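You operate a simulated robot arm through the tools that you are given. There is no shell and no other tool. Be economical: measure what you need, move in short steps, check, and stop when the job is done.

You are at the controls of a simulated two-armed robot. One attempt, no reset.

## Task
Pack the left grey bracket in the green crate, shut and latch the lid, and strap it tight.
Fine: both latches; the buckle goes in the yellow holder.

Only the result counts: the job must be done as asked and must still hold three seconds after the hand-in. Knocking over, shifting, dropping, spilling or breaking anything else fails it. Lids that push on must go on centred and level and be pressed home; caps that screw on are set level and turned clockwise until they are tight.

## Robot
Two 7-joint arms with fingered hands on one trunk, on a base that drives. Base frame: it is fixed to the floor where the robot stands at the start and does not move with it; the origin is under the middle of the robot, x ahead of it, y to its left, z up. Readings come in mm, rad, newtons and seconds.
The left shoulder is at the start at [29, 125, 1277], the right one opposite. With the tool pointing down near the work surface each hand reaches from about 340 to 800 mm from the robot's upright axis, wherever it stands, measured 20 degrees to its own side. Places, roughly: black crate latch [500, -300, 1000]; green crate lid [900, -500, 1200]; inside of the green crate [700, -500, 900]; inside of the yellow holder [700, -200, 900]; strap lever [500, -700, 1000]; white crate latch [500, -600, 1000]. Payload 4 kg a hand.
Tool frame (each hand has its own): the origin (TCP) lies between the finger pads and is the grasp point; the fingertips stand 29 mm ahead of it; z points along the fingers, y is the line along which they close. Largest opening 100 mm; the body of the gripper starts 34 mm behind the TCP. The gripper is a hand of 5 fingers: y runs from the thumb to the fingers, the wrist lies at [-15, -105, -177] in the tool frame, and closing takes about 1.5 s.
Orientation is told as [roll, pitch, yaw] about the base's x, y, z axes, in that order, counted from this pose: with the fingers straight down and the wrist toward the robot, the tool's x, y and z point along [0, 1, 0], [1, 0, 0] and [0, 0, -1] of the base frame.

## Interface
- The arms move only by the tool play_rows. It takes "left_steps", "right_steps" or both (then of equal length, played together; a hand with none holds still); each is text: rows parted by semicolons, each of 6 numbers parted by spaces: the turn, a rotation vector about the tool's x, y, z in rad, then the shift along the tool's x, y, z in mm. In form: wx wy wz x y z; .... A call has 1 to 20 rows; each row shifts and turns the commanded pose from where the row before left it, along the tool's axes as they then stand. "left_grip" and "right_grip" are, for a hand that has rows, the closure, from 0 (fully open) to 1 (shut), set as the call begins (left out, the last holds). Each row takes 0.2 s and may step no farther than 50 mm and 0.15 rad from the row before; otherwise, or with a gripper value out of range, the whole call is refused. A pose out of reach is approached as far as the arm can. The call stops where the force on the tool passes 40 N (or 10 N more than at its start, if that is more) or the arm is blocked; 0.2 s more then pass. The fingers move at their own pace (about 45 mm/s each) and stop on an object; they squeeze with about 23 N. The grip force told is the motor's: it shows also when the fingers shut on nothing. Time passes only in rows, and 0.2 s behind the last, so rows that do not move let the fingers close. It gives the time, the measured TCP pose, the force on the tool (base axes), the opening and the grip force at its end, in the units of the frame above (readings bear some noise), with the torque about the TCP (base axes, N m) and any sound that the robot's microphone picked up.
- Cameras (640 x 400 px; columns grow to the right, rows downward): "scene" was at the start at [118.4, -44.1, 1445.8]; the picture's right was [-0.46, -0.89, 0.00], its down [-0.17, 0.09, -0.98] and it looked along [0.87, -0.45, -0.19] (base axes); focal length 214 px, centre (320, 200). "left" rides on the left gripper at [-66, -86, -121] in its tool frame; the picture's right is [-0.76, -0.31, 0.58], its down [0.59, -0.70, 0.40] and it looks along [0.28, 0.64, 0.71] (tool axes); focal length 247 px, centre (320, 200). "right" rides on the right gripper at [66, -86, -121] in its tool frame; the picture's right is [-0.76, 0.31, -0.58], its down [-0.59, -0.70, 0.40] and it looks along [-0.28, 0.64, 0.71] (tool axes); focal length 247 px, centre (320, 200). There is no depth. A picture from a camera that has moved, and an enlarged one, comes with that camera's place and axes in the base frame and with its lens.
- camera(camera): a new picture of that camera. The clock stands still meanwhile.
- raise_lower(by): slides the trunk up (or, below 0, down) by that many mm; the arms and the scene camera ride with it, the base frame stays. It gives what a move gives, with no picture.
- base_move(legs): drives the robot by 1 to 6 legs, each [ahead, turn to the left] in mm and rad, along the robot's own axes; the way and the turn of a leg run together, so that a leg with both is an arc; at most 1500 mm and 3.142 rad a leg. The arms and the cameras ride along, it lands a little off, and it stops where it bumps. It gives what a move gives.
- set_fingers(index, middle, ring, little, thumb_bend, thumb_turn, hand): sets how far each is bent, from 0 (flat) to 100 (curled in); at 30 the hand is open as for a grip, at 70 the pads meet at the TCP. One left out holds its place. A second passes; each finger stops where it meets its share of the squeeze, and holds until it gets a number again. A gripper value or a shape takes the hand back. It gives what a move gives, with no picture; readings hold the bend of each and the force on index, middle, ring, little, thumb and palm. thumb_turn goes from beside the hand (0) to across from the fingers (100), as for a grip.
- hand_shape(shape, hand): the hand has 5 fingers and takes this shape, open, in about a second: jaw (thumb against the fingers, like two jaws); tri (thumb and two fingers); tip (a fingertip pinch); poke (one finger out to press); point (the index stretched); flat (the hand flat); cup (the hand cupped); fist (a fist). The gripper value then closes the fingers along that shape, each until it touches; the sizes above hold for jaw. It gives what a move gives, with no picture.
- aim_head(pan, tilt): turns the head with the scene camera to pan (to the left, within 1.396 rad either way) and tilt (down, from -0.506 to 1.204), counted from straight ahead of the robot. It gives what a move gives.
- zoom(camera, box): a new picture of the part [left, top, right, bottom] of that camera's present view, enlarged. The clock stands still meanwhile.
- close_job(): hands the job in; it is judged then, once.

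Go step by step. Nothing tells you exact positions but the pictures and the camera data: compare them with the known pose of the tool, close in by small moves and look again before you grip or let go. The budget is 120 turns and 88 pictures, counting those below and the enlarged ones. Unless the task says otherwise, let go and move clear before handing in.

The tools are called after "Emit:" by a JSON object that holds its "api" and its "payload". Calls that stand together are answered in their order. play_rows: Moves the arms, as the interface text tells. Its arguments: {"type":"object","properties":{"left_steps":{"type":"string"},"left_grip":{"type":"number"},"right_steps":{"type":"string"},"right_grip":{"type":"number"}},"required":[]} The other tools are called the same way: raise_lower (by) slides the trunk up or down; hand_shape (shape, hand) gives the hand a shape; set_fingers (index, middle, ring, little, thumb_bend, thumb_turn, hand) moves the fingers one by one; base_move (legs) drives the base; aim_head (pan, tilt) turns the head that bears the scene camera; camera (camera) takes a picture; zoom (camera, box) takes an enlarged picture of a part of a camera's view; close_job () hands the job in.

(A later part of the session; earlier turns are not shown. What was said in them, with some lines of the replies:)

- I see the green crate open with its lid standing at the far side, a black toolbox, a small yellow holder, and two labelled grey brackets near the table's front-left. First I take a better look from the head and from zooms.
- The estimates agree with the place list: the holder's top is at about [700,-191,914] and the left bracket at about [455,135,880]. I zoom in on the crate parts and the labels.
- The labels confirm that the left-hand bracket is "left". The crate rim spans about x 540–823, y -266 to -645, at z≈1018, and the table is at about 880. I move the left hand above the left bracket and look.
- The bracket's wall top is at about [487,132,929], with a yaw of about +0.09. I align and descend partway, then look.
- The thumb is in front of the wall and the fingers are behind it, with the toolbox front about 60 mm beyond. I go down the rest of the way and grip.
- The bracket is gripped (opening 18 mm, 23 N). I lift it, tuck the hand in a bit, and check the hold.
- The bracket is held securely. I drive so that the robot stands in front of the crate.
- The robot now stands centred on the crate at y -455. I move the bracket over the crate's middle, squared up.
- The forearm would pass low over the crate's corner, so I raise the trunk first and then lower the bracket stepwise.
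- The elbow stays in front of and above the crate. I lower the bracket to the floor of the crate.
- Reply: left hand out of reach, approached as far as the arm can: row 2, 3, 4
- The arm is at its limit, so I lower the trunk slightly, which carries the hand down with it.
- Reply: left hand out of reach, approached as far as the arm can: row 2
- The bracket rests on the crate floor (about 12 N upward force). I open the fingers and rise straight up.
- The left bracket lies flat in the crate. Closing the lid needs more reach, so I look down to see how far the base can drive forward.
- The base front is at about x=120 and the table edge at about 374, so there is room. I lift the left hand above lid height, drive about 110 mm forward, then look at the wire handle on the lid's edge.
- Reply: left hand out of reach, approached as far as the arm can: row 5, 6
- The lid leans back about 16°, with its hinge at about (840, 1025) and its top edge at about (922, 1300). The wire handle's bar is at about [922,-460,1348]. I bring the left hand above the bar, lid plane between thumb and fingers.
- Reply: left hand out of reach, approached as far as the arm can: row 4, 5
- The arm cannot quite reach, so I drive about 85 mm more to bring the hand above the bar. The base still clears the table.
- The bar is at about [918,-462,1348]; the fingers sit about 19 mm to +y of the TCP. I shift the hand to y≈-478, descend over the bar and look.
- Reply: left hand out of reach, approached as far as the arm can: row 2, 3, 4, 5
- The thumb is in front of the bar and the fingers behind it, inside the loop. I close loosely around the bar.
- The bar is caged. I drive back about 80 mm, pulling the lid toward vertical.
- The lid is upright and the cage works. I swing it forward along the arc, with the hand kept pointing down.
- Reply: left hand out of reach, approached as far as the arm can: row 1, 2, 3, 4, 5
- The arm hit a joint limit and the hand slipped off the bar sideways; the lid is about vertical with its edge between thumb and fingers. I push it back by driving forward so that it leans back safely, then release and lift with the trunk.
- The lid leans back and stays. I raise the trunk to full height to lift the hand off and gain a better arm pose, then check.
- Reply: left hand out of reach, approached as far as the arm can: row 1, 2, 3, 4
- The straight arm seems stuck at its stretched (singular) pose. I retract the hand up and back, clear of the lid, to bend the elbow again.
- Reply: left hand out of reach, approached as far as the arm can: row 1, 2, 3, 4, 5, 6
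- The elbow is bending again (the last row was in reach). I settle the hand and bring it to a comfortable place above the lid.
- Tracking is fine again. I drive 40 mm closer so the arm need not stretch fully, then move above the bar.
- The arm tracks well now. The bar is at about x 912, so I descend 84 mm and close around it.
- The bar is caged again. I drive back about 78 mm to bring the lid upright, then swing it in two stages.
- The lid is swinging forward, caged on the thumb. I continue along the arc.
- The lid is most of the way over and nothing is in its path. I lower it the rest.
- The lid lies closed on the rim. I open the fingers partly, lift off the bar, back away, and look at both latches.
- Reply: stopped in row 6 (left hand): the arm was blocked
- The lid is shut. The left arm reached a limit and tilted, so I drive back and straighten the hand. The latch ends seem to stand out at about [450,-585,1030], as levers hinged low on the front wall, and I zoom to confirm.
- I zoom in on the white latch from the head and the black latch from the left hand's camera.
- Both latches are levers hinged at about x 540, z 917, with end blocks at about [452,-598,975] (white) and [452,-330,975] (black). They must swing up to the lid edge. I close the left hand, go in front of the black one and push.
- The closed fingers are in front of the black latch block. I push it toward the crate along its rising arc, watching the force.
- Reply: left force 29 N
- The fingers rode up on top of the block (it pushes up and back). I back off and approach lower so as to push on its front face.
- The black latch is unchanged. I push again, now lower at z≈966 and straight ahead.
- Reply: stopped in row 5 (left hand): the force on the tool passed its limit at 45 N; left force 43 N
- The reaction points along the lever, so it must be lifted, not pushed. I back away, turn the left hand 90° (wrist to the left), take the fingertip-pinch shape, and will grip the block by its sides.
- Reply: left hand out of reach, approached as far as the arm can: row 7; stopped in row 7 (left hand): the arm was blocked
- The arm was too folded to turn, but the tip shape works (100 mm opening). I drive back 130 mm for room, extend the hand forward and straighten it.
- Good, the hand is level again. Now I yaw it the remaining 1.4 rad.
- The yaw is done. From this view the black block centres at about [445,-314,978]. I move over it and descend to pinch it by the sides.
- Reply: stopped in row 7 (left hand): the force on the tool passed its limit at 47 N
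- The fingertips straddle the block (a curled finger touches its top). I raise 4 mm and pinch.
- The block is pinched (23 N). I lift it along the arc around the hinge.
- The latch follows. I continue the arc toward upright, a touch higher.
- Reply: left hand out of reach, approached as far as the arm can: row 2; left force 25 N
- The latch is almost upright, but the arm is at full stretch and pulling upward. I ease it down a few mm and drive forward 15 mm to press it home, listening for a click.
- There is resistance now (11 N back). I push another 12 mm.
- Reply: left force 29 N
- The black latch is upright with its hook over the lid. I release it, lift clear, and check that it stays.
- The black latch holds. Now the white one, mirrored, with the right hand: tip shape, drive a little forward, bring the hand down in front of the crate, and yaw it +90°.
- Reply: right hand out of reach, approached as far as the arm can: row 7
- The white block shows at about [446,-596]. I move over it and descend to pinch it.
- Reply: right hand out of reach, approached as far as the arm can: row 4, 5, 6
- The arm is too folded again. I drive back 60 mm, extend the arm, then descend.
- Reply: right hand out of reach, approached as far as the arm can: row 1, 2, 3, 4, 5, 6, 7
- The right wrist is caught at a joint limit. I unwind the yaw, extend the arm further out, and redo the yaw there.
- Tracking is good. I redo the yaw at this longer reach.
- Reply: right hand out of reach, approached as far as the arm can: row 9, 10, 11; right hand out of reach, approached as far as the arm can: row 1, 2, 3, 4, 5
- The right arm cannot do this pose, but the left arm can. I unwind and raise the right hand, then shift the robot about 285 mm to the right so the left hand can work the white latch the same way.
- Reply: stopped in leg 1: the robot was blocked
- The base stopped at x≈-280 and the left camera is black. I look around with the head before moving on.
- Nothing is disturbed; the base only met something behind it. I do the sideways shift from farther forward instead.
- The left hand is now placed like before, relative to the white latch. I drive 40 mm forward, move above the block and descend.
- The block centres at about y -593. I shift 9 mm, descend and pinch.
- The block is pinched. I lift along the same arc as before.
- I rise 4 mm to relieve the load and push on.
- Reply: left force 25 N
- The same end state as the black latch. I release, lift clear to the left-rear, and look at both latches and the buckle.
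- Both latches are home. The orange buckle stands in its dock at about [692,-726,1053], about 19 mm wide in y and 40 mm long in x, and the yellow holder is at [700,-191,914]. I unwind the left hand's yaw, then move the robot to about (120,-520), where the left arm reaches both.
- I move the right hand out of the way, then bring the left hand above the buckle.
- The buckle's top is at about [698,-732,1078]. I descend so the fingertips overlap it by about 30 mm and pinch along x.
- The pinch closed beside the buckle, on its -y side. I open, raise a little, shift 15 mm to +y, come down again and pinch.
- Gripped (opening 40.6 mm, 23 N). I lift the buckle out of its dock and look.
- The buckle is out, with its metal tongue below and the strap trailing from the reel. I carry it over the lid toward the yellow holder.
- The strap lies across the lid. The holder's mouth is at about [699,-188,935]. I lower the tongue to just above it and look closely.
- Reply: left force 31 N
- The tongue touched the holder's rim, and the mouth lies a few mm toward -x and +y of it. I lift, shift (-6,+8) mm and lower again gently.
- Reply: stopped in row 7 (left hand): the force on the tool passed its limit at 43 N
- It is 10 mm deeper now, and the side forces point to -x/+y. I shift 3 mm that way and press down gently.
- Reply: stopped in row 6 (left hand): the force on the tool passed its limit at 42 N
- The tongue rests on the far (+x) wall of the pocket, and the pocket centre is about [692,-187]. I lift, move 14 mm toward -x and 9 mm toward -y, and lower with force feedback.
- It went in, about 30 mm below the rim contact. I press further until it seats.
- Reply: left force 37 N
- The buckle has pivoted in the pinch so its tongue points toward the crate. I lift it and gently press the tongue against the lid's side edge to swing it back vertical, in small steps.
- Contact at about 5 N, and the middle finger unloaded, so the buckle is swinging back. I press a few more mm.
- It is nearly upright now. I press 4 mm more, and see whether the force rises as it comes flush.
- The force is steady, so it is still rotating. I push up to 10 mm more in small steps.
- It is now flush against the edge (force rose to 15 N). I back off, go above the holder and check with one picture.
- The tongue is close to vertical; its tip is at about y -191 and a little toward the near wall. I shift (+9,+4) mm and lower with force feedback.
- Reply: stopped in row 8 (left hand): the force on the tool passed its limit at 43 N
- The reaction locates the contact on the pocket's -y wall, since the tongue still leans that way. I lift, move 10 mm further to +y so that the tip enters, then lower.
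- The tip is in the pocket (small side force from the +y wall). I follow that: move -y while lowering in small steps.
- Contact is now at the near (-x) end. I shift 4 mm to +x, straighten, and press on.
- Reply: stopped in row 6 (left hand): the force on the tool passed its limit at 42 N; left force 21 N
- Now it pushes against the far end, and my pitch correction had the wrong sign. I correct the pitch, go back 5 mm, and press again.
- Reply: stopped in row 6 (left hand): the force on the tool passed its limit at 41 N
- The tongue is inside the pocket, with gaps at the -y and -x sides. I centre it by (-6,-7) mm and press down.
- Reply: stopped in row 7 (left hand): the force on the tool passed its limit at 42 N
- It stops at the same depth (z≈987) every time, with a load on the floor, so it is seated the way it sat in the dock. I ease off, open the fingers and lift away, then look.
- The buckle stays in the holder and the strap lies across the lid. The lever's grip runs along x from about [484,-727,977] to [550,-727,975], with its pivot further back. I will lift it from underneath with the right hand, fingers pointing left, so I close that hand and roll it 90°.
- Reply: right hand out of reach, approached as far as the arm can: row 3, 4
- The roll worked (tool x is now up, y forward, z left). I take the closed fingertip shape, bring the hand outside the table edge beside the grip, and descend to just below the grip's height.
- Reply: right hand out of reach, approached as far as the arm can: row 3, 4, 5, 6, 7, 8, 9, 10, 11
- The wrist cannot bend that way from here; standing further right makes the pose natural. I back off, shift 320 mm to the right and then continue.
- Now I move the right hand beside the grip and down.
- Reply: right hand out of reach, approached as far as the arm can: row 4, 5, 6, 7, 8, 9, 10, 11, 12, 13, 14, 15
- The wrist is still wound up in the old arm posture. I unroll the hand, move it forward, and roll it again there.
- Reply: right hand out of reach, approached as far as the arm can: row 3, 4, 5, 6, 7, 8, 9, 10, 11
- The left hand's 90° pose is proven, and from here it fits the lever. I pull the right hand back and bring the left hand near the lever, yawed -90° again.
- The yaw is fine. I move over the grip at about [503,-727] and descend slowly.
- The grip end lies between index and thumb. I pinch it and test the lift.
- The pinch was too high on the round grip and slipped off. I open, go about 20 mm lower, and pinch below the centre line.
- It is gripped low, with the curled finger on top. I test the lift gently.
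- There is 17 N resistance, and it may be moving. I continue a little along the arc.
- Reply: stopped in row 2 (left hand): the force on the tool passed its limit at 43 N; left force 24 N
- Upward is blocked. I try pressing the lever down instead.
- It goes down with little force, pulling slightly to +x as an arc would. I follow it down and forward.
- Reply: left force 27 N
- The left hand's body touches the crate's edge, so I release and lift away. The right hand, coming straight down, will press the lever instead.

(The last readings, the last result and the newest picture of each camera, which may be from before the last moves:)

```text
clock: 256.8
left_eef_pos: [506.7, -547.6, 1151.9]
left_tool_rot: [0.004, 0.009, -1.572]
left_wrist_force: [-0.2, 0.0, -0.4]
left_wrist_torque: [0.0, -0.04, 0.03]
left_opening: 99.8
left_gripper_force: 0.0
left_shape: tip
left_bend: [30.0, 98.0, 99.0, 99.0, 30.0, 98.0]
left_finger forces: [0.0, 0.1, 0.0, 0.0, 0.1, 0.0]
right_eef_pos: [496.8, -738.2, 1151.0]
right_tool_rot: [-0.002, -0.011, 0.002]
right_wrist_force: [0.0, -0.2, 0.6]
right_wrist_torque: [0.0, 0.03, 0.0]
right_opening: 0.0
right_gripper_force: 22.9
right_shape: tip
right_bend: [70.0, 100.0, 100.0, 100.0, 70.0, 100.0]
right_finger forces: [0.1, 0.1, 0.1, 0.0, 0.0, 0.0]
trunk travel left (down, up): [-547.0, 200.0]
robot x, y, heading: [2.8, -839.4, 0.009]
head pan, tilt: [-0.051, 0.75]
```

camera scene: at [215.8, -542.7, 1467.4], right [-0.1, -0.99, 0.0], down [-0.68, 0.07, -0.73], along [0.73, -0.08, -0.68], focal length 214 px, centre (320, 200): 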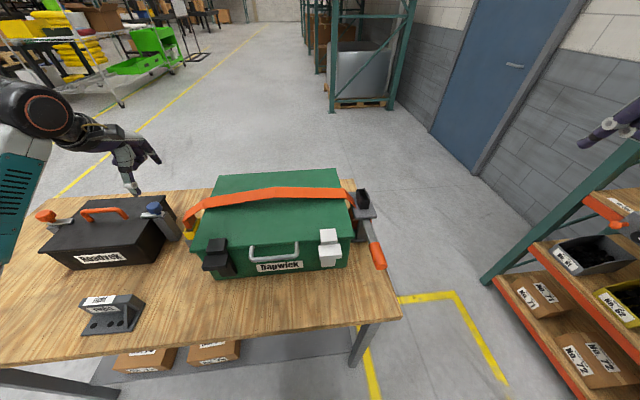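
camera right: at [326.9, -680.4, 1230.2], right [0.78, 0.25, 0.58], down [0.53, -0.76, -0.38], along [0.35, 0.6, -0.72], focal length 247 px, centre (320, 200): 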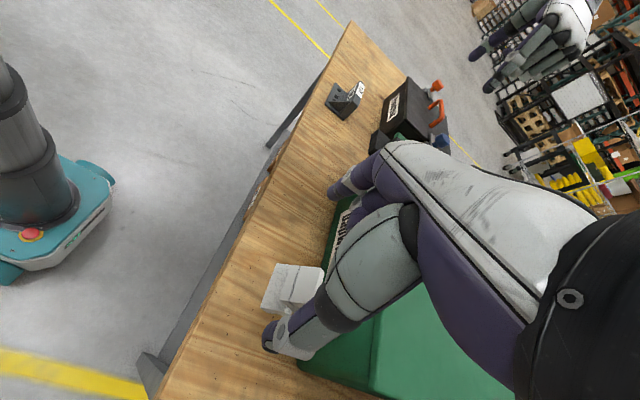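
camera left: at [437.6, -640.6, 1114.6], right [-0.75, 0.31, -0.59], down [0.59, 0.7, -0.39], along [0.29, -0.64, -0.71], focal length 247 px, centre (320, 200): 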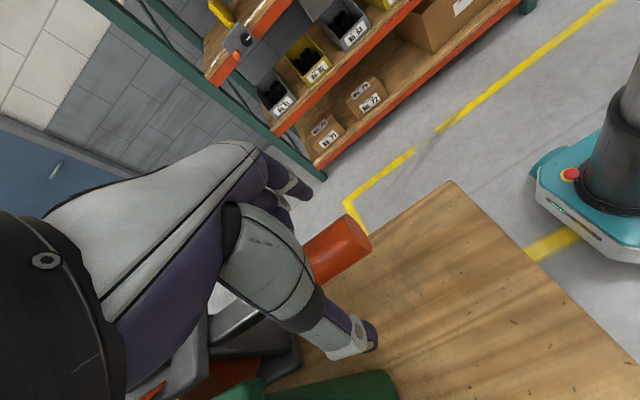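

The right fingertips are above the grip. I descend until they touch and then press down.

Emit:
{"api": "play_rows", "payload": {"right_steps": "0 0 0 4 5 45;0 0 0 4 5 45;0 0 0 0 0 40;0 0 0 0 0 6;0 0 0 0 0 6;0 0 0 0 0 6;0 0 0 0 0 6;0 0 0 0 0 6;0 0 0 0 0 6;0 0 0 0 0 6;0 0 0 0 0 6;0 0 0 0 0 0"}}

```text
clock: 259.4
left_eef_pos: [506.7, -546.8, 1152.4]
left_tool_rot: [0.001, 0.006, -1.573]
left_wrist_force: [-0.1, 0.4, 0.3]
left_wrist_torque: [-0.04, 0.03, -0.03]
left_opening: 99.7
left_gripper_force: 0.1
left_shape: tip
left_bend: [30.0, 98.0, 99.0, 99.0, 30.0, 98.0]
left_finger forces: [0.1, 0.1, 0.1, 0.0, 0.1, 0.0]
right_eef_pos: [509.6, -728.2, 973.3]
right_tool_rot: [-0.002, -0.012, 0.002]
right_wrist_force: [0.1, -0.1, 3.3]
right_wrist_torque: [-0.04, 0.0, 0.0]
right_opening: 0.0
right_gripper_force: 23.3
right_shape: tip
right_bend: [70.0, 100.0, 100.0, 100.0, 70.0, 100.0]
right_finger forces: [0.1, 0.0, 0.0, 0.0, 0.0, 0.0]
trunk travel left (down, up): [-547.0, 200.0]
robot x, y, heading: [-1.0, -838.8, 0.008]
head pan, tilt: [-0.051, 0.75]
```

There is light contact at tip height about 944. I keep pressing, following the arc.

Emit:
{"api": "play_rows", "payload": {"right_steps": "0 0 0 0 0 6;0 0 0 0 1 6;0 0 0 0 1 6;0 0 0 0 1 6;0 0 0 0 1 6;0 0 0 0 0 0"}}

```text
clock: 260.8
left_eef_pos: [506.0, -547.0, 1153.6]
left_tool_rot: [0.003, 0.006, -1.573]
left_wrist_force: [0.8, -0.9, -0.7]
left_wrist_torque: [-0.01, 0.0, -0.02]
left_opening: 99.9
left_gripper_force: 0.0
left_shape: tip
left_bend: [30.0, 98.0, 99.0, 99.0, 30.0, 98.0]
left_finger forces: [0.0, 0.1, 0.0, 0.0, 0.0, 0.1]
right_eef_pos: [514.3, -728.3, 943.9]
right_tool_rot: [-0.002, -0.011, 0.002]
right_wrist_force: [-0.9, 0.4, 5.6]
right_wrist_torque: [0.02, 0.01, 0.03]
right_opening: 0.3
right_gripper_force: 23.4
right_shape: tip
right_bend: [70.0, 100.0, 100.0, 100.0, 70.0, 100.0]
right_finger forces: [0.0, 0.0, 0.1, 0.2, 0.0, 0.0]
trunk travel left (down, up): [-547.0, 200.0]
robot x, y, heading: [3.3, -838.7, 0.007]
head pan, tilt: [-0.051, 0.75]
```

The lever is moving down against about 5 N. I continue to its stop.

Emit:
{"api": "play_rows", "payload": {"right_steps": "0 0 0 0 1 5;0 0 0 0 1 5;0 0 0 0 1 5;0 0 0 0 1 4;0 0 0 0 0 4;0 0 0 0 0 0"}}

```text
clock: 261.5
left_eef_pos: [504.8, -546.7, 1153.9]
left_tool_rot: [0.004, 0.008, -1.573]
left_wrist_force: [-0.4, 0.0, 0.0]
left_wrist_torque: [0.01, 0.01, 0.0]
left_opening: 99.9
left_gripper_force: 0.0
left_shape: tip
left_bend: [30.0, 98.0, 99.0, 99.0, 30.0, 98.0]
left_finger forces: [0.1, 0.0, 0.0, 0.1, 0.0, 0.0]
right_eef_pos: [513.4, -726.0, 938.6]
right_tool_rot: [0.006, -0.017, 0.005]
right_wrist_force: [-20.2, -5.6, 19.4]
right_wrist_torque: [-0.29, 0.76, -0.09]
right_opening: 0.0
right_gripper_force: 23.3
right_shape: tip
right_bend: [72.0, 100.0, 100.0, 100.0, 70.0, 100.0]
right_finger forces: [0.0, 0.1, 0.0, 0.1, 29.3, 0.0]
trunk travel left (down, up): [-547.0, 200.0]
robot x, y, heading: [3.2, -840.1, 0.008]
head pan, tilt: [-0.051, 0.75]
stopped in row 3 (right hand): the force on the tool passed its limit at 42 N (the readings are from after the stop); the commanded pose is now the measured one
```

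The lever has reached its lower stop. I lift off and press again in stages, to see whether it springs back (a ratchet needing more strokes) or stays down.

Emit:
{"api": "play_rows", "payload": {"right_steps": "0 0 0 0 -3 -20;0 0 0 0 0 -30;0 0 0 0 0 -20;0 0 0 0 0 0;0 0 0 0 0 0"}}

Emit:
{"api": "play_rows", "payload": {"right_steps": "0 0 0 0 0 20;0 0 0 0 0 12;0 0 0 0 0 6;0 0 0 0 0 0"}}

Emit:
{"api": "play_rows", "payload": {"right_steps": "0 0 0 0 0 6;0 0 0 0 0 6;0 0 0 0 0 6;0 0 0 0 0 0"}}

```text
clock: 262.7
left_eef_pos: [506.8, -546.4, 1152.1]
left_tool_rot: [0.003, 0.007, -1.573]
left_wrist_force: [-0.3, -0.5, -0.2]
left_wrist_torque: [-0.01, -0.01, -0.01]
left_opening: 99.8
left_gripper_force: 0.1
left_shape: tip
left_bend: [30.0, 98.0, 99.0, 99.0, 30.0, 98.0]
left_finger forces: [0.0, 0.0, 0.1, 0.0, 0.0, 0.0]
right_eef_pos: [512.7, -727.5, 1006.6]
right_tool_rot: [0.002, -0.017, 0.005]
right_wrist_force: [-1.1, -0.8, 0.8]
right_wrist_torque: [-0.05, -0.04, -0.02]
right_opening: 0.2
right_gripper_force: 23.2
right_shape: tip
right_bend: [72.0, 100.0, 100.0, 100.0, 70.0, 100.0]
right_finger forces: [0.0, 0.0, 0.0, 0.0, 2.8, 0.0]
trunk travel left (down, up): [-547.0, 200.0]
robot x, y, heading: [6.3, -838.2, 0.013]
head pan, tilt: [-0.051, 0.75]
```

```text
clock: 263.7
left_eef_pos: [507.6, -545.3, 1153.1]
left_tool_rot: [0.002, 0.007, -1.574]
left_wrist_force: [0.1, 0.5, 0.3]
left_wrist_torque: [0.0, 0.01, 0.01]
left_opening: 100.1
left_gripper_force: 0.1
left_shape: tip
left_bend: [30.0, 98.0, 99.0, 99.0, 30.0, 98.0]
left_finger forces: [0.0, 0.1, 0.0, 0.1, 0.1, 0.1]
right_eef_pos: [530.3, -740.0, 977.2]
right_tool_rot: [-0.015, -0.049, -0.009]
right_wrist_force: [0.4, -0.3, 2.4]
right_wrist_torque: [-0.02, 0.02, 0.0]
right_opening: 0.1
right_gripper_force: 22.7
right_shape: tip
right_bend: [73.0, 100.0, 100.0, 100.0, 70.0, 100.0]
right_finger forces: [0.0, 0.0, 0.1, 0.0, 0.0, 0.0]
trunk travel left (down, up): [-547.0, 200.0]
robot x, y, heading: [2.2, -836.6, 0.007]
head pan, tilt: [-0.051, 0.75]
```

```text
clock: 264.9
left_eef_pos: [507.6, -545.5, 1151.5]
left_tool_rot: [0.001, 0.006, -1.572]
left_wrist_force: [0.0, -0.4, 0.4]
left_wrist_torque: [0.0, 0.03, -0.01]
left_opening: 99.5
left_gripper_force: 0.0
left_shape: tip
left_bend: [30.0, 98.0, 99.0, 99.0, 30.0, 98.0]
left_finger forces: [0.0, 0.1, 0.0, 0.0, 0.0, 0.0]
right_eef_pos: [540.1, -755.9, 960.8]
right_tool_rot: [-0.038, -0.062, -0.019]
right_wrist_force: [0.0, -1.9, 1.0]
right_wrist_torque: [0.02, 0.01, 0.02]
right_opening: 0.0
right_gripper_force: 23.1
right_shape: tip
right_bend: [73.0, 100.0, 100.0, 100.0, 70.0, 100.0]
right_finger forces: [0.0, 0.1, 0.0, 0.1, 0.0, 0.0]
trunk travel left (down, up): [-547.0, 200.0]
robot x, y, heading: [4.4, -838.1, 0.011]
head pan, tilt: [-0.051, 0.75]
stopped in row 4 (right hand): the arm was blocked; the commanded pose is now the measured one
```

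The fingers slid off to the side. I lift the right hand well clear and spend the last picture on the lever, strap and buckle.

Emit:
{"api": "play_rows", "payload": {"right_steps": "0 0 0 -10 0 -40;0 0 0 -10 -20 -45;0 0 0 -20 -35 -20;0 0 0 -20 -40 0;0 0 0 -20 -40 0;0 0 0 0 0 0", "left_steps": "0 0 0 -30 -20 -30;0 0 0 -30 -20 -30;0 0 0 -30 -20 -30;0 0 0 0 -20 -30;0 0 0 0 0 0;0 0 0 0 0 0"}}

Emit:
{"api": "aim_head", "payload": {"pan": 0.3, "tilt": 0.65}}

Emit:
{"api": "zoom", "payload": {"camera": "scene", "box": [180, 120, 440, 280]}}

```text
refused: row 2 steps farther than a row can; nothing moved
```

```text
clock: 265.7
left_eef_pos: [507.7, -547.4, 1153.5]
left_tool_rot: [0.002, 0.006, -1.572]
left_wrist_force: [-0.1, 0.4, -0.7]
left_wrist_torque: [0.02, 0.0, 0.0]
left_opening: 100.1
left_gripper_force: 0.1
left_shape: tip
left_bend: [30.0, 98.0, 99.0, 99.0, 30.0, 98.0]
left_finger forces: [0.0, 0.0, 0.1, 0.0, 0.0, 0.0]
right_eef_pos: [538.6, -755.4, 960.7]
right_tool_rot: [-0.038, -0.062, -0.018]
right_wrist_force: [1.2, -3.7, 1.0]
right_wrist_torque: [0.07, 0.06, 0.0]
right_opening: 0.0
right_gripper_force: 22.7
right_shape: tip
right_bend: [73.0, 100.0, 100.0, 100.0, 70.0, 100.0]
right_finger forces: [0.1, 0.0, 0.0, 0.0, 0.1, 0.0]
trunk travel left (down, up): [-547.0, 200.0]
robot x, y, heading: [2.4, -838.9, 0.009]
head pan, tilt: [0.3, 0.649]
```

```text
2.46 times, centred on (310, 200) of scene
camera zoom: at [114.4, -814.3, 1475.9], right [0.3, -0.95, 0.0], down [-0.58, -0.18, -0.8], along [0.76, 0.24, -0.6], focal length 528 px, centre (345, 200)
```

zoom: 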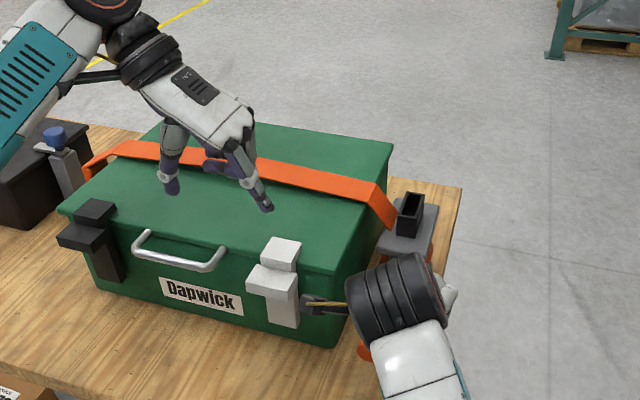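

The strap lies over the lid with the buckle in the holder, and the lever seems to have sprung back up, so it is a pump ratchet. The right hand's camera boom is close to the white latch, so I lift, yaw the hand 0.6 outward and set it above the grip's end.

Emit:
{"api": "play_rows", "payload": {"right_steps": "0.05 0 0 0 0 -35;0 0.03 0 0 -5 -35;0 0 -0.145 0 0 -30;0 0 -0.145 0 0 0;0 0 -0.145 0 0 0;0 0 -0.145 0 0 0;0 0 0 0 0 0"}}

```text
clock: 267.3
left_eef_pos: [506.9, -546.6, 1152.1]
left_tool_rot: [0.001, 0.007, -1.574]
left_wrist_force: [0.9, 0.5, -0.3]
left_wrist_torque: [0.01, 0.01, -0.01]
left_opening: 100.1
left_gripper_force: 0.1
left_shape: tip
left_bend: [30.0, 98.0, 99.0, 99.0, 30.0, 98.0]
left_finger forces: [0.1, 0.1, 0.1, 0.1, 0.0, 0.1]
right_eef_pos: [528.1, -748.3, 1060.8]
right_tool_rot: [-0.006, -0.007, 0.566]
right_wrist_force: [0.2, 0.8, 0.6]
right_wrist_torque: [0.02, -0.02, -0.01]
right_opening: 0.0
right_gripper_force: 23.5
right_shape: tip
right_bend: [73.0, 100.0, 100.0, 100.0, 70.0, 100.0]
right_finger forces: [0.0, 0.0, 0.0, 0.1, 0.0, 0.0]
trunk travel left (down, up): [-547.0, 200.0]
robot x, y, heading: [3.4, -839.0, 0.009]
head pan, tilt: [0.3, 0.649]
```

Now I go over the grip's end, descend to contact and do one full slow stroke, reading the force.

Emit:
{"api": "play_rows", "payload": {"right_steps": "0 0 0 29 -12 0;0 0 0 0 0 40;0 0 0 0 0 32;0 0 0 0 0 0"}}

Emit:
{"api": "play_rows", "payload": {"right_steps": "0 0 0 0 0 6;0 0 0 0 0 6;0 0 0 0 0 6;0 0 0 0 0 6;0 0 0 0 0 0"}}

Emit:
{"api": "play_rows", "payload": {"right_steps": "0 0 0 0 0 6;0 0 0 0 0 6;0 0 0 0 0 6;0 0 0 0 0 6;0 0 0 0 0 6;0 0 0 0 0 0"}}

```text
clock: 268.3
left_eef_pos: [508.0, -547.3, 1152.2]
left_tool_rot: [0.002, 0.005, -1.573]
left_wrist_force: [0.7, -0.7, 0.0]
left_wrist_torque: [0.02, 0.03, 0.0]
left_opening: 99.9
left_gripper_force: 0.0
left_shape: tip
left_bend: [30.0, 98.0, 99.0, 99.0, 30.0, 98.0]
left_finger forces: [0.0, 0.0, 0.0, 0.0, 0.0, 0.0]
right_eef_pos: [502.7, -732.4, 987.5]
right_tool_rot: [-0.008, -0.007, 0.564]
right_wrist_force: [-0.5, -1.9, 1.6]
right_wrist_torque: [-0.05, -0.01, 0.01]
right_opening: 0.2
right_gripper_force: 22.8
right_shape: tip
right_bend: [73.0, 100.0, 100.0, 100.0, 70.0, 100.0]
right_finger forces: [0.0, 0.1, 0.1, 0.0, 4.1, 0.1]
trunk travel left (down, up): [-547.0, 200.0]
robot x, y, heading: [-0.6, -840.7, 0.008]
head pan, tilt: [0.3, 0.649]
```

```text
clock: 269.5
left_eef_pos: [506.7, -547.1, 1153.0]
left_tool_rot: [0.001, 0.006, -1.572]
left_wrist_force: [1.1, -1.0, 0.0]
left_wrist_torque: [0.0, -0.02, 0.0]
left_opening: 99.8
left_gripper_force: 0.1
left_shape: tip
left_bend: [30.0, 98.0, 99.0, 99.0, 30.0, 98.0]
left_finger forces: [0.0, 0.1, 0.1, 0.0, 0.1, 0.0]
right_eef_pos: [504.0, -731.7, 964.0]
right_tool_rot: [-0.008, -0.007, 0.565]
right_wrist_force: [-0.4, -1.7, 4.4]
right_wrist_torque: [-0.02, -0.04, -0.04]
right_opening: 0.0
right_gripper_force: 22.9
right_shape: tip
right_bend: [73.0, 100.0, 100.0, 100.0, 70.0, 100.0]
right_finger forces: [0.1, 0.0, 0.1, 0.0, 5.6, 0.0]
trunk travel left (down, up): [-547.0, 200.0]
robot x, y, heading: [2.4, -840.6, 0.007]
head pan, tilt: [0.3, 0.649]
```

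```text
clock: 270.9
left_eef_pos: [505.7, -546.7, 1153.5]
left_tool_rot: [0.004, 0.01, -1.572]
left_wrist_force: [-0.8, -0.5, -0.4]
left_wrist_torque: [-0.03, 0.01, 0.02]
left_opening: 100.2
left_gripper_force: 0.1
left_shape: tip
left_bend: [30.0, 98.0, 99.0, 99.0, 30.0, 98.0]
left_finger forces: [0.1, 0.0, 0.0, 0.0, 0.0, 0.1]
right_eef_pos: [503.8, -732.5, 936.3]
right_tool_rot: [-0.01, -0.01, 0.564]
right_wrist_force: [-5.3, -6.0, 15.9]
right_wrist_torque: [-0.19, 0.03, -0.02]
right_opening: 0.2
right_gripper_force: 22.7
right_shape: tip
right_bend: [73.0, 100.0, 100.0, 100.0, 70.0, 100.0]
right_finger forces: [0.0, 0.0, 0.0, 0.0, 17.6, 0.0]
trunk travel left (down, up): [-547.0, 200.0]
robot x, y, heading: [2.3, -839.5, 0.006]
head pan, tilt: [0.3, 0.649]
```

The resistance rises (2 → 4 → 16 N) as the lever goes down. I continue to the end of the stroke.

Emit:
{"api": "play_rows", "payload": {"right_steps": "0 0 0 2 3 5;0 0 0 1 3 5;0 0 0 1 3 5;0 0 0 1 3 5;0 0 0 0 0 0"}}

Emit:
{"api": "play_rows", "payload": {"right_steps": "0 0 0 -2 -6 -25;0 0 0 -2 -6 -25;0 0 0 0 0 0;0 0 0 0 0 18;0 0 0 0 0 12;0 0 0 0 0 12;0 0 0 1 2 6;0 0 0 0 0 0"}}

```text
clock: 271.4
left_eef_pos: [505.6, -547.3, 1153.3]
left_tool_rot: [0.004, 0.01, -1.573]
left_wrist_force: [-0.8, 0.9, 0.4]
left_wrist_torque: [-0.03, -0.01, 0.02]
left_opening: 100.0
left_gripper_force: 0.0
left_shape: tip
left_bend: [30.0, 98.0, 99.0, 99.0, 30.0, 98.0]
left_finger forces: [0.1, 0.0, 0.0, 0.1, 0.0, 0.0]
right_eef_pos: [507.8, -728.6, 937.6]
right_tool_rot: [-0.01, -0.021, 0.564]
right_wrist_force: [-15.7, -12.1, 25.4]
right_wrist_torque: [-0.45, 0.39, -0.11]
right_opening: 0.0
right_gripper_force: 22.8
right_shape: tip
right_bend: [73.0, 100.0, 100.0, 100.0, 70.0, 100.0]
right_finger forces: [0.0, 0.1, 0.1, 0.0, 32.8, 0.0]
trunk travel left (down, up): [-547.0, 200.0]
robot x, y, heading: [5.3, -838.6, 0.007]
head pan, tilt: [0.3, 0.649]
stopped in row 2 (right hand): the force on the tool passed its limit at 45 N (the readings are from after the stop); the commanded pose is now the measured one
```

```text
clock: 273.2
left_eef_pos: [507.3, -548.0, 1151.8]
left_tool_rot: [0.002, 0.008, -1.572]
left_wrist_force: [0.1, 0.1, 0.6]
left_wrist_torque: [0.01, 0.02, -0.01]
left_opening: 100.0
left_gripper_force: 0.0
left_shape: tip
left_bend: [30.0, 98.0, 99.0, 99.0, 30.0, 98.0]
left_finger forces: [0.1, 0.1, 0.0, 0.1, 0.0, 0.0]
right_eef_pos: [500.6, -738.0, 934.2]
right_tool_rot: [-0.01, -0.018, 0.561]
right_wrist_force: [0.2, -7.3, 5.1]
right_wrist_torque: [-0.18, -0.06, -0.05]
right_opening: 0.0
right_gripper_force: 22.7
right_shape: tip
right_bend: [73.0, 100.0, 100.0, 100.0, 70.0, 100.0]
right_finger forces: [0.0, 0.0, 0.0, 0.0, 10.0, 0.0]
trunk travel left (down, up): [-547.0, 200.0]
robot x, y, heading: [0.1, -837.1, 0.009]
head pan, tilt: [0.3, 0.649]
```

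The lower stop is at about z 936. I recentre on the grip and pump several more strokes.

Emit:
{"api": "play_rows", "payload": {"right_steps": "0 0 0 4 5 -28;0 0 0 3 0 -28;0 0 0 0 0 0;0 0 0 0 0 26;0 0 0 0 0 25;0 0 0 0 0 0;0 0 0 0 0 -26;0 0 0 0 0 -26;0 0 0 0 0 0;0 0 0 0 0 26;0 0 0 0 0 26;0 0 0 0 0 0"}}

Emit:
{"api": "play_rows", "payload": {"right_steps": "0 0 0 0 0 -26;0 0 0 0 0 -26;0 0 0 0 0 0;0 0 0 0 0 26;0 0 0 0 0 24;0 0 0 0 0 3;0 0 0 0 0 0"}}

```text
clock: 275.8
left_eef_pos: [507.1, -546.8, 1152.8]
left_tool_rot: [0.002, 0.008, -1.572]
left_wrist_force: [-0.3, 0.6, 0.0]
left_wrist_torque: [0.03, -0.02, -0.01]
left_opening: 100.0
left_gripper_force: 0.0
left_shape: tip
left_bend: [30.0, 98.0, 99.0, 99.0, 30.0, 98.0]
left_finger forces: [0.0, 0.0, 0.0, 0.0, 0.0, 0.0]
right_eef_pos: [501.9, -725.0, 940.5]
right_tool_rot: [-0.008, -0.016, 0.564]
right_wrist_force: [-1.2, -1.0, 5.3]
right_wrist_torque: [-0.02, -0.02, -0.01]
right_opening: 0.0
right_gripper_force: 22.7
right_shape: tip
right_bend: [73.0, 100.0, 100.0, 100.0, 70.0, 100.0]
right_finger forces: [0.0, 0.0, 0.1, 0.0, 7.3, 0.1]
trunk travel left (down, up): [-547.0, 200.0]
robot x, y, heading: [3.9, -835.6, 0.01]
head pan, tilt: [0.3, 0.649]
```

```text
clock: 277.4
left_eef_pos: [506.9, -546.7, 1152.2]
left_tool_rot: [0.001, 0.008, -1.573]
left_wrist_force: [0.1, 0.1, 0.8]
left_wrist_torque: [0.0, 0.01, -0.02]
left_opening: 100.0
left_gripper_force: 0.1
left_shape: tip
left_bend: [30.0, 98.0, 99.0, 99.0, 30.0, 98.0]
left_finger forces: [0.0, 0.0, 0.1, 0.1, 0.0, 0.1]
right_eef_pos: [502.6, -726.7, 938.5]
right_tool_rot: [-0.01, -0.012, 0.565]
right_wrist_force: [-0.9, -1.0, 4.6]
right_wrist_torque: [0.01, -0.06, -0.09]
right_opening: 0.0
right_gripper_force: 23.5
right_shape: tip
right_bend: [73.0, 100.0, 100.0, 100.0, 70.0, 100.0]
right_finger forces: [0.1, 0.1, 0.0, 0.1, 8.3, 0.1]
trunk travel left (down, up): [-547.0, 200.0]
robot x, y, heading: [3.9, -843.3, 0.011]
head pan, tilt: [0.3, 0.649]
```

I check whether the lever springs back: raise 52 mm, then come down in two stages and read the force.

Emit:
{"api": "play_rows", "payload": {"right_steps": "0 0 0 0 0 -26;0 0 0 0 0 -28;0 0 0 0 0 -20;0 0 0 0 0 0;0 0 0 0 0 0"}}

Emit:
{"api": "play_rows", "payload": {"right_steps": "0 0 0 0 0 20;0 0 0 0 0 20;0 0 0 0 0 0"}}

Emit:
{"api": "play_rows", "payload": {"right_steps": "0 0 0 0 0 10;0 0 0 0 0 10;0 0 0 0 0 0"}}

```text
clock: 278.6
left_eef_pos: [507.0, -547.0, 1152.9]
left_tool_rot: [0.001, 0.007, -1.573]
left_wrist_force: [-1.4, 0.6, 0.2]
left_wrist_torque: [0.02, 0.05, 0.01]
left_opening: 99.9
left_gripper_force: 0.1
left_shape: tip
left_bend: [30.0, 98.0, 99.0, 99.0, 30.0, 98.0]
left_finger forces: [0.0, 0.1, 0.0, 0.0, 0.0, 0.1]
right_eef_pos: [500.2, -726.3, 1012.8]
right_tool_rot: [-0.009, -0.015, 0.564]
right_wrist_force: [0.8, -0.7, -0.4]
right_wrist_torque: [0.03, 0.01, 0.01]
right_opening: 0.1
right_gripper_force: 23.5
right_shape: tip
right_bend: [73.0, 100.0, 100.0, 100.0, 70.0, 100.0]
right_finger forces: [0.0, 0.0, 0.0, 0.1, 0.0, 0.0]
trunk travel left (down, up): [-547.0, 200.0]
robot x, y, heading: [1.3, -840.2, 0.007]
head pan, tilt: [0.3, 0.649]
```

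```text
clock: 279.4
left_eef_pos: [507.1, -546.2, 1152.2]
left_tool_rot: [0.0, 0.008, -1.573]
left_wrist_force: [-1.0, -0.4, 0.8]
left_wrist_torque: [0.0, -0.03, 0.01]
left_opening: 99.9
left_gripper_force: 0.0
left_shape: tip
left_bend: [30.0, 98.0, 99.0, 99.0, 30.0, 98.0]
left_finger forces: [0.0, 0.0, 0.0, 0.0, 0.0, 0.0]
right_eef_pos: [502.5, -727.0, 973.3]
right_tool_rot: [-0.008, -0.016, 0.564]
right_wrist_force: [-1.1, 0.5, 2.9]
right_wrist_torque: [0.05, -0.05, 0.01]
right_opening: 0.4
right_gripper_force: 23.0
right_shape: tip
right_bend: [73.0, 100.0, 100.0, 100.0, 70.0, 100.0]
right_finger forces: [0.0, 0.1, 0.1, 0.0, 0.0, 0.1]
trunk travel left (down, up): [-547.0, 200.0]
robot x, y, heading: [7.8, -839.2, 0.012]
head pan, tilt: [0.3, 0.649]
```

```text
clock: 280.2
left_eef_pos: [506.5, -547.9, 1153.0]
left_tool_rot: [0.001, 0.006, -1.572]
left_wrist_force: [-0.9, 0.2, 0.4]
left_wrist_torque: [0.02, 0.01, -0.03]
left_opening: 99.7
left_gripper_force: 0.1
left_shape: tip
left_bend: [30.0, 98.0, 99.0, 99.0, 30.0, 98.0]
left_finger forces: [0.1, 0.0, 0.0, 0.0, 0.0, 0.0]
right_eef_pos: [501.9, -727.8, 952.2]
right_tool_rot: [-0.008, -0.014, 0.563]
right_wrist_force: [-0.6, -0.2, 4.1]
right_wrist_torque: [-0.02, -0.02, -0.02]
right_opening: 0.0
right_gripper_force: 22.7
right_shape: tip
right_bend: [73.0, 100.0, 100.0, 100.0, 70.0, 100.0]
right_finger forces: [0.0, 0.0, 0.0, 0.0, 0.0, 0.0]
trunk travel left (down, up): [-547.0, 200.0]
robot x, y, heading: [-1.1, -840.0, 0.01]
head pan, tilt: [0.3, 0.649]
```

It is spring-returned, so it is a pump lever. I do several full strokes right to the stop, releasing fully in between.

Emit:
{"api": "play_rows", "payload": {"right_steps": "0 0 0 0 0 20;0 0 0 0 0 0;0 0 0 0 0 -23;0 0 0 0 0 -23;0 0 0 0 0 -22;0 0 0 0 0 0;0 0 0 0 0 23;0 0 0 0 0 23;0 0 0 0 0 22;0 0 0 0 0 0;0 0 0 0 0 -23;0 0 0 0 0 -23;0 0 0 0 0 -22;0 0 0 0 0 0;0 0 0 0 0 23;0 0 0 0 0 23;0 0 0 0 0 22;0 0 0 0 0 0"}}

Emit:
{"api": "play_rows", "payload": {"right_steps": "0 0 0 0 0 -23;0 0 0 0 0 -23;0 0 0 0 0 -22;0 0 0 0 0 0;0 0 0 0 0 23;0 0 0 0 0 23;0 0 0 0 0 22;0 0 0 0 0 0;0 0 0 0 0 -23;0 0 0 0 0 -23;0 0 0 0 0 -22;0 0 0 0 0 0;0 0 0 0 0 23;0 0 0 0 0 23;0 0 0 0 0 22;0 0 0 0 0 0"}}

```text
clock: 284.0
left_eef_pos: [505.8, -547.4, 1153.3]
left_tool_rot: [0.002, 0.01, -1.575]
left_wrist_force: [0.0, -0.5, -0.3]
left_wrist_torque: [-0.02, 0.01, 0.04]
left_opening: 99.6
left_gripper_force: 0.0
left_shape: tip
left_bend: [30.0, 98.0, 99.0, 99.0, 30.0, 98.0]
left_finger forces: [0.0, 0.0, 0.1, 0.0, 0.0, 0.0]
right_eef_pos: [500.3, -727.1, 936.5]
right_tool_rot: [-0.011, -0.022, 0.563]
right_wrist_force: [-7.3, -4.5, 20.6]
right_wrist_torque: [-0.12, -0.1, -0.02]
right_opening: 0.0
right_gripper_force: 23.3
right_shape: tip
right_bend: [73.0, 100.0, 100.0, 100.0, 72.0, 100.0]
right_finger forces: [0.1, 0.1, 0.0, 0.1, 30.3, 0.0]
trunk travel left (down, up): [-547.0, 200.0]
robot x, y, heading: [1.1, -839.6, 0.012]
head pan, tilt: [0.3, 0.649]
```

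```text
clock: 287.4
left_eef_pos: [504.5, -547.1, 1154.7]
left_tool_rot: [0.004, 0.008, -1.571]
left_wrist_force: [-0.5, -0.1, -0.2]
left_wrist_torque: [-0.03, -0.02, 0.02]
left_opening: 99.9
left_gripper_force: 0.0
left_shape: tip
left_bend: [30.0, 98.0, 99.0, 99.0, 30.0, 98.0]
left_finger forces: [0.1, 0.0, 0.1, 0.0, 0.0, 0.0]
right_eef_pos: [501.3, -727.0, 937.3]
right_tool_rot: [-0.011, -0.022, 0.564]
right_wrist_force: [-9.6, -6.3, 25.1]
right_wrist_torque: [-0.18, -0.11, -0.08]
right_opening: 0.1
right_gripper_force: 22.8
right_shape: tip
right_bend: [73.0, 100.0, 100.0, 100.0, 73.0, 100.0]
right_finger forces: [0.0, 0.0, 0.1, 0.0, 35.9, 0.0]
trunk travel left (down, up): [-547.0, 200.0]
robot x, y, heading: [0.6, -842.6, 0.014]
head pan, tilt: [0.3, 0.649]
```

The bottom force has crept up. I measure the mid-stroke force again to see whether the strap tension has grown, then do two more strokes.

Emit:
{"api": "play_rows", "payload": {"right_steps": "0 0 0 0 0 -23;0 0 0 0 0 -23;0 0 0 0 0 -22;0 0 0 0 0 0;0 0 0 0 0 23;0 0 0 0 0 25;0 0 0 0 0 0"}}

Emit:
{"api": "play_rows", "payload": {"right_steps": "0 0 0 0 0 20;0 0 0 0 0 0;0 0 0 0 0 -23;0 0 0 0 0 -23;0 0 0 0 0 -22;0 0 0 0 0 0;0 0 0 0 0 23;0 0 0 0 0 23;0 0 0 0 0 22;0 0 0 0 0 0;0 0 0 0 0 -23;0 0 0 0 0 -23;0 0 0 0 0 -22;0 0 0 0 0 0;0 0 0 0 0 23;0 0 0 0 0 23;0 0 0 0 0 22;0 0 0 0 0 0"}}

```text
clock: 289.0
left_eef_pos: [507.0, -546.8, 1153.3]
left_tool_rot: [0.0, 0.007, -1.572]
left_wrist_force: [0.2, 0.7, 0.6]
left_wrist_torque: [0.02, 0.01, -0.01]
left_opening: 99.8
left_gripper_force: 0.0
left_shape: tip
left_bend: [30.0, 98.0, 99.0, 99.0, 30.0, 98.0]
left_finger forces: [0.0, 0.0, 0.1, 0.1, 0.0, 0.1]
right_eef_pos: [502.7, -726.4, 953.4]
right_tool_rot: [-0.009, -0.015, 0.566]
right_wrist_force: [-1.6, 0.4, 4.3]
right_wrist_torque: [-0.03, -0.02, 0.04]
right_opening: 0.2
right_gripper_force: 23.5
right_shape: tip
right_bend: [73.0, 100.0, 100.0, 100.0, 71.0, 100.0]
right_finger forces: [0.0, 0.0, 0.0, 0.0, 0.0, 0.0]
trunk travel left (down, up): [-547.0, 200.0]
robot x, y, heading: [1.8, -837.3, 0.006]
head pan, tilt: [0.3, 0.649]
```

```text
clock: 292.8
left_eef_pos: [504.9, -547.5, 1154.3]
left_tool_rot: [0.003, 0.007, -1.573]
left_wrist_force: [-0.2, -0.2, 0.3]
left_wrist_torque: [0.01, 0.03, 0.02]
left_opening: 100.2
left_gripper_force: 0.1
left_shape: tip
left_bend: [30.0, 98.0, 99.0, 99.0, 30.0, 98.0]
left_finger forces: [0.0, 0.0, 0.0, 0.1, 0.0, 0.0]
right_eef_pos: [500.5, -725.5, 935.6]
right_tool_rot: [-0.008, -0.019, 0.563]
right_wrist_force: [-5.8, -3.2, 15.1]
right_wrist_torque: [-0.12, -0.13, -0.03]
right_opening: 0.2
right_gripper_force: 23.1
right_shape: tip
right_bend: [73.0, 100.0, 100.0, 100.0, 72.0, 100.0]
right_finger forces: [0.0, 0.0, 0.1, 0.0, 27.2, 0.1]
trunk travel left (down, up): [-547.0, 200.0]
robot x, y, heading: [0.7, -838.2, 0.01]
head pan, tilt: [0.3, 0.649]
```

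About ten full strokes are done, and the lever stroke and bottom stop feel the same each time. I lift the right hand clear and back away from the table, then hand in.

Emit:
{"api": "play_rows", "payload": {"right_steps": "0 0 0 0 0 -25;0 0 0 0 0 -30;0 0 0 0 0 -40;0 0 0 0 0 -45;0 0 0 -10 -30 -30;0 0 0 -10 -40 -10;0 0 0 0 0 0"}}

Emit:
{"api": "base_move", "payload": {"legs": [[-80, 0]]}}

```text
clock: 294.4
left_eef_pos: [507.6, -546.4, 1152.6]
left_tool_rot: [0.0, 0.008, -1.572]
left_wrist_force: [0.1, 0.0, -0.2]
left_wrist_torque: [-0.02, -0.01, 0.0]
left_opening: 99.8
left_gripper_force: 0.0
left_shape: tip
left_bend: [30.0, 98.0, 99.0, 99.0, 30.0, 98.0]
left_finger forces: [0.0, 0.0, 0.1, 0.0, 0.0, 0.0]
right_eef_pos: [450.8, -780.6, 1109.9]
right_tool_rot: [-0.009, -0.013, 0.564]
right_wrist_force: [-0.3, 0.4, -0.1]
right_wrist_torque: [-0.03, 0.0, -0.01]
right_opening: 0.1
right_gripper_force: 22.7
right_shape: tip
right_bend: [74.0, 100.0, 100.0, 100.0, 71.0, 100.0]
right_finger forces: [0.0, 0.0, 0.0, 0.0, 0.1, 0.0]
trunk travel left (down, up): [-547.0, 200.0]
robot x, y, heading: [1.1, -839.9, 0.006]
head pan, tilt: [0.3, 0.649]
```

```text
clock: 295.4
left_eef_pos: [423.7, -547.7, 1153.3]
left_tool_rot: [0.003, 0.007, -1.572]
left_wrist_force: [0.3, 0.0, 0.8]
left_wrist_torque: [0.03, -0.03, 0.0]
left_opening: 100.1
left_gripper_force: 0.0
left_shape: tip
left_bend: [30.0, 98.0, 99.0, 99.0, 30.0, 98.0]
left_finger forces: [0.1, 0.1, 0.1, 0.1, 0.1, 0.0]
right_eef_pos: [367.6, -782.0, 1110.5]
right_tool_rot: [-0.01, -0.016, 0.564]
right_wrist_force: [0.8, -0.7, 1.0]
right_wrist_torque: [0.01, -0.02, 0.02]
right_opening: 0.2
right_gripper_force: 23.4
right_shape: tip
right_bend: [74.0, 100.0, 100.0, 100.0, 71.0, 100.0]
right_finger forces: [0.0, 0.0, 0.0, 0.0, 0.0, 0.1]
trunk travel left (down, up): [-547.0, 200.0]
robot x, y, heading: [-76.9, -838.8, 0.01]
head pan, tilt: [0.3, 0.649]
```

Both hands are clear of the work, so I hand the job in.

Emit:
{"api": "close_job", "payload": {}}

```text
The job is handed in.
```

I handed the job in, but I could not confirm that the strap is tight or that the buckle locked into the yellow holder. The left bracket is in the green crate, the lid is shut, and both latches are up over it.

- **Strap:** I pumped the lever through about ten strokes, most of them down to its stop. The resistance never grew from stroke to stroke, and I heard no ratchet click.
- **Buckle:** it went into the holder and stopped at the same depth on every press, at up to about 40 N, but I heard no click there either. It was still in place in my last picture, taken before most of the strokes.

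I had no pictures left to check the strap or buckle at the end. I saw nothing else knocked over or shifted.
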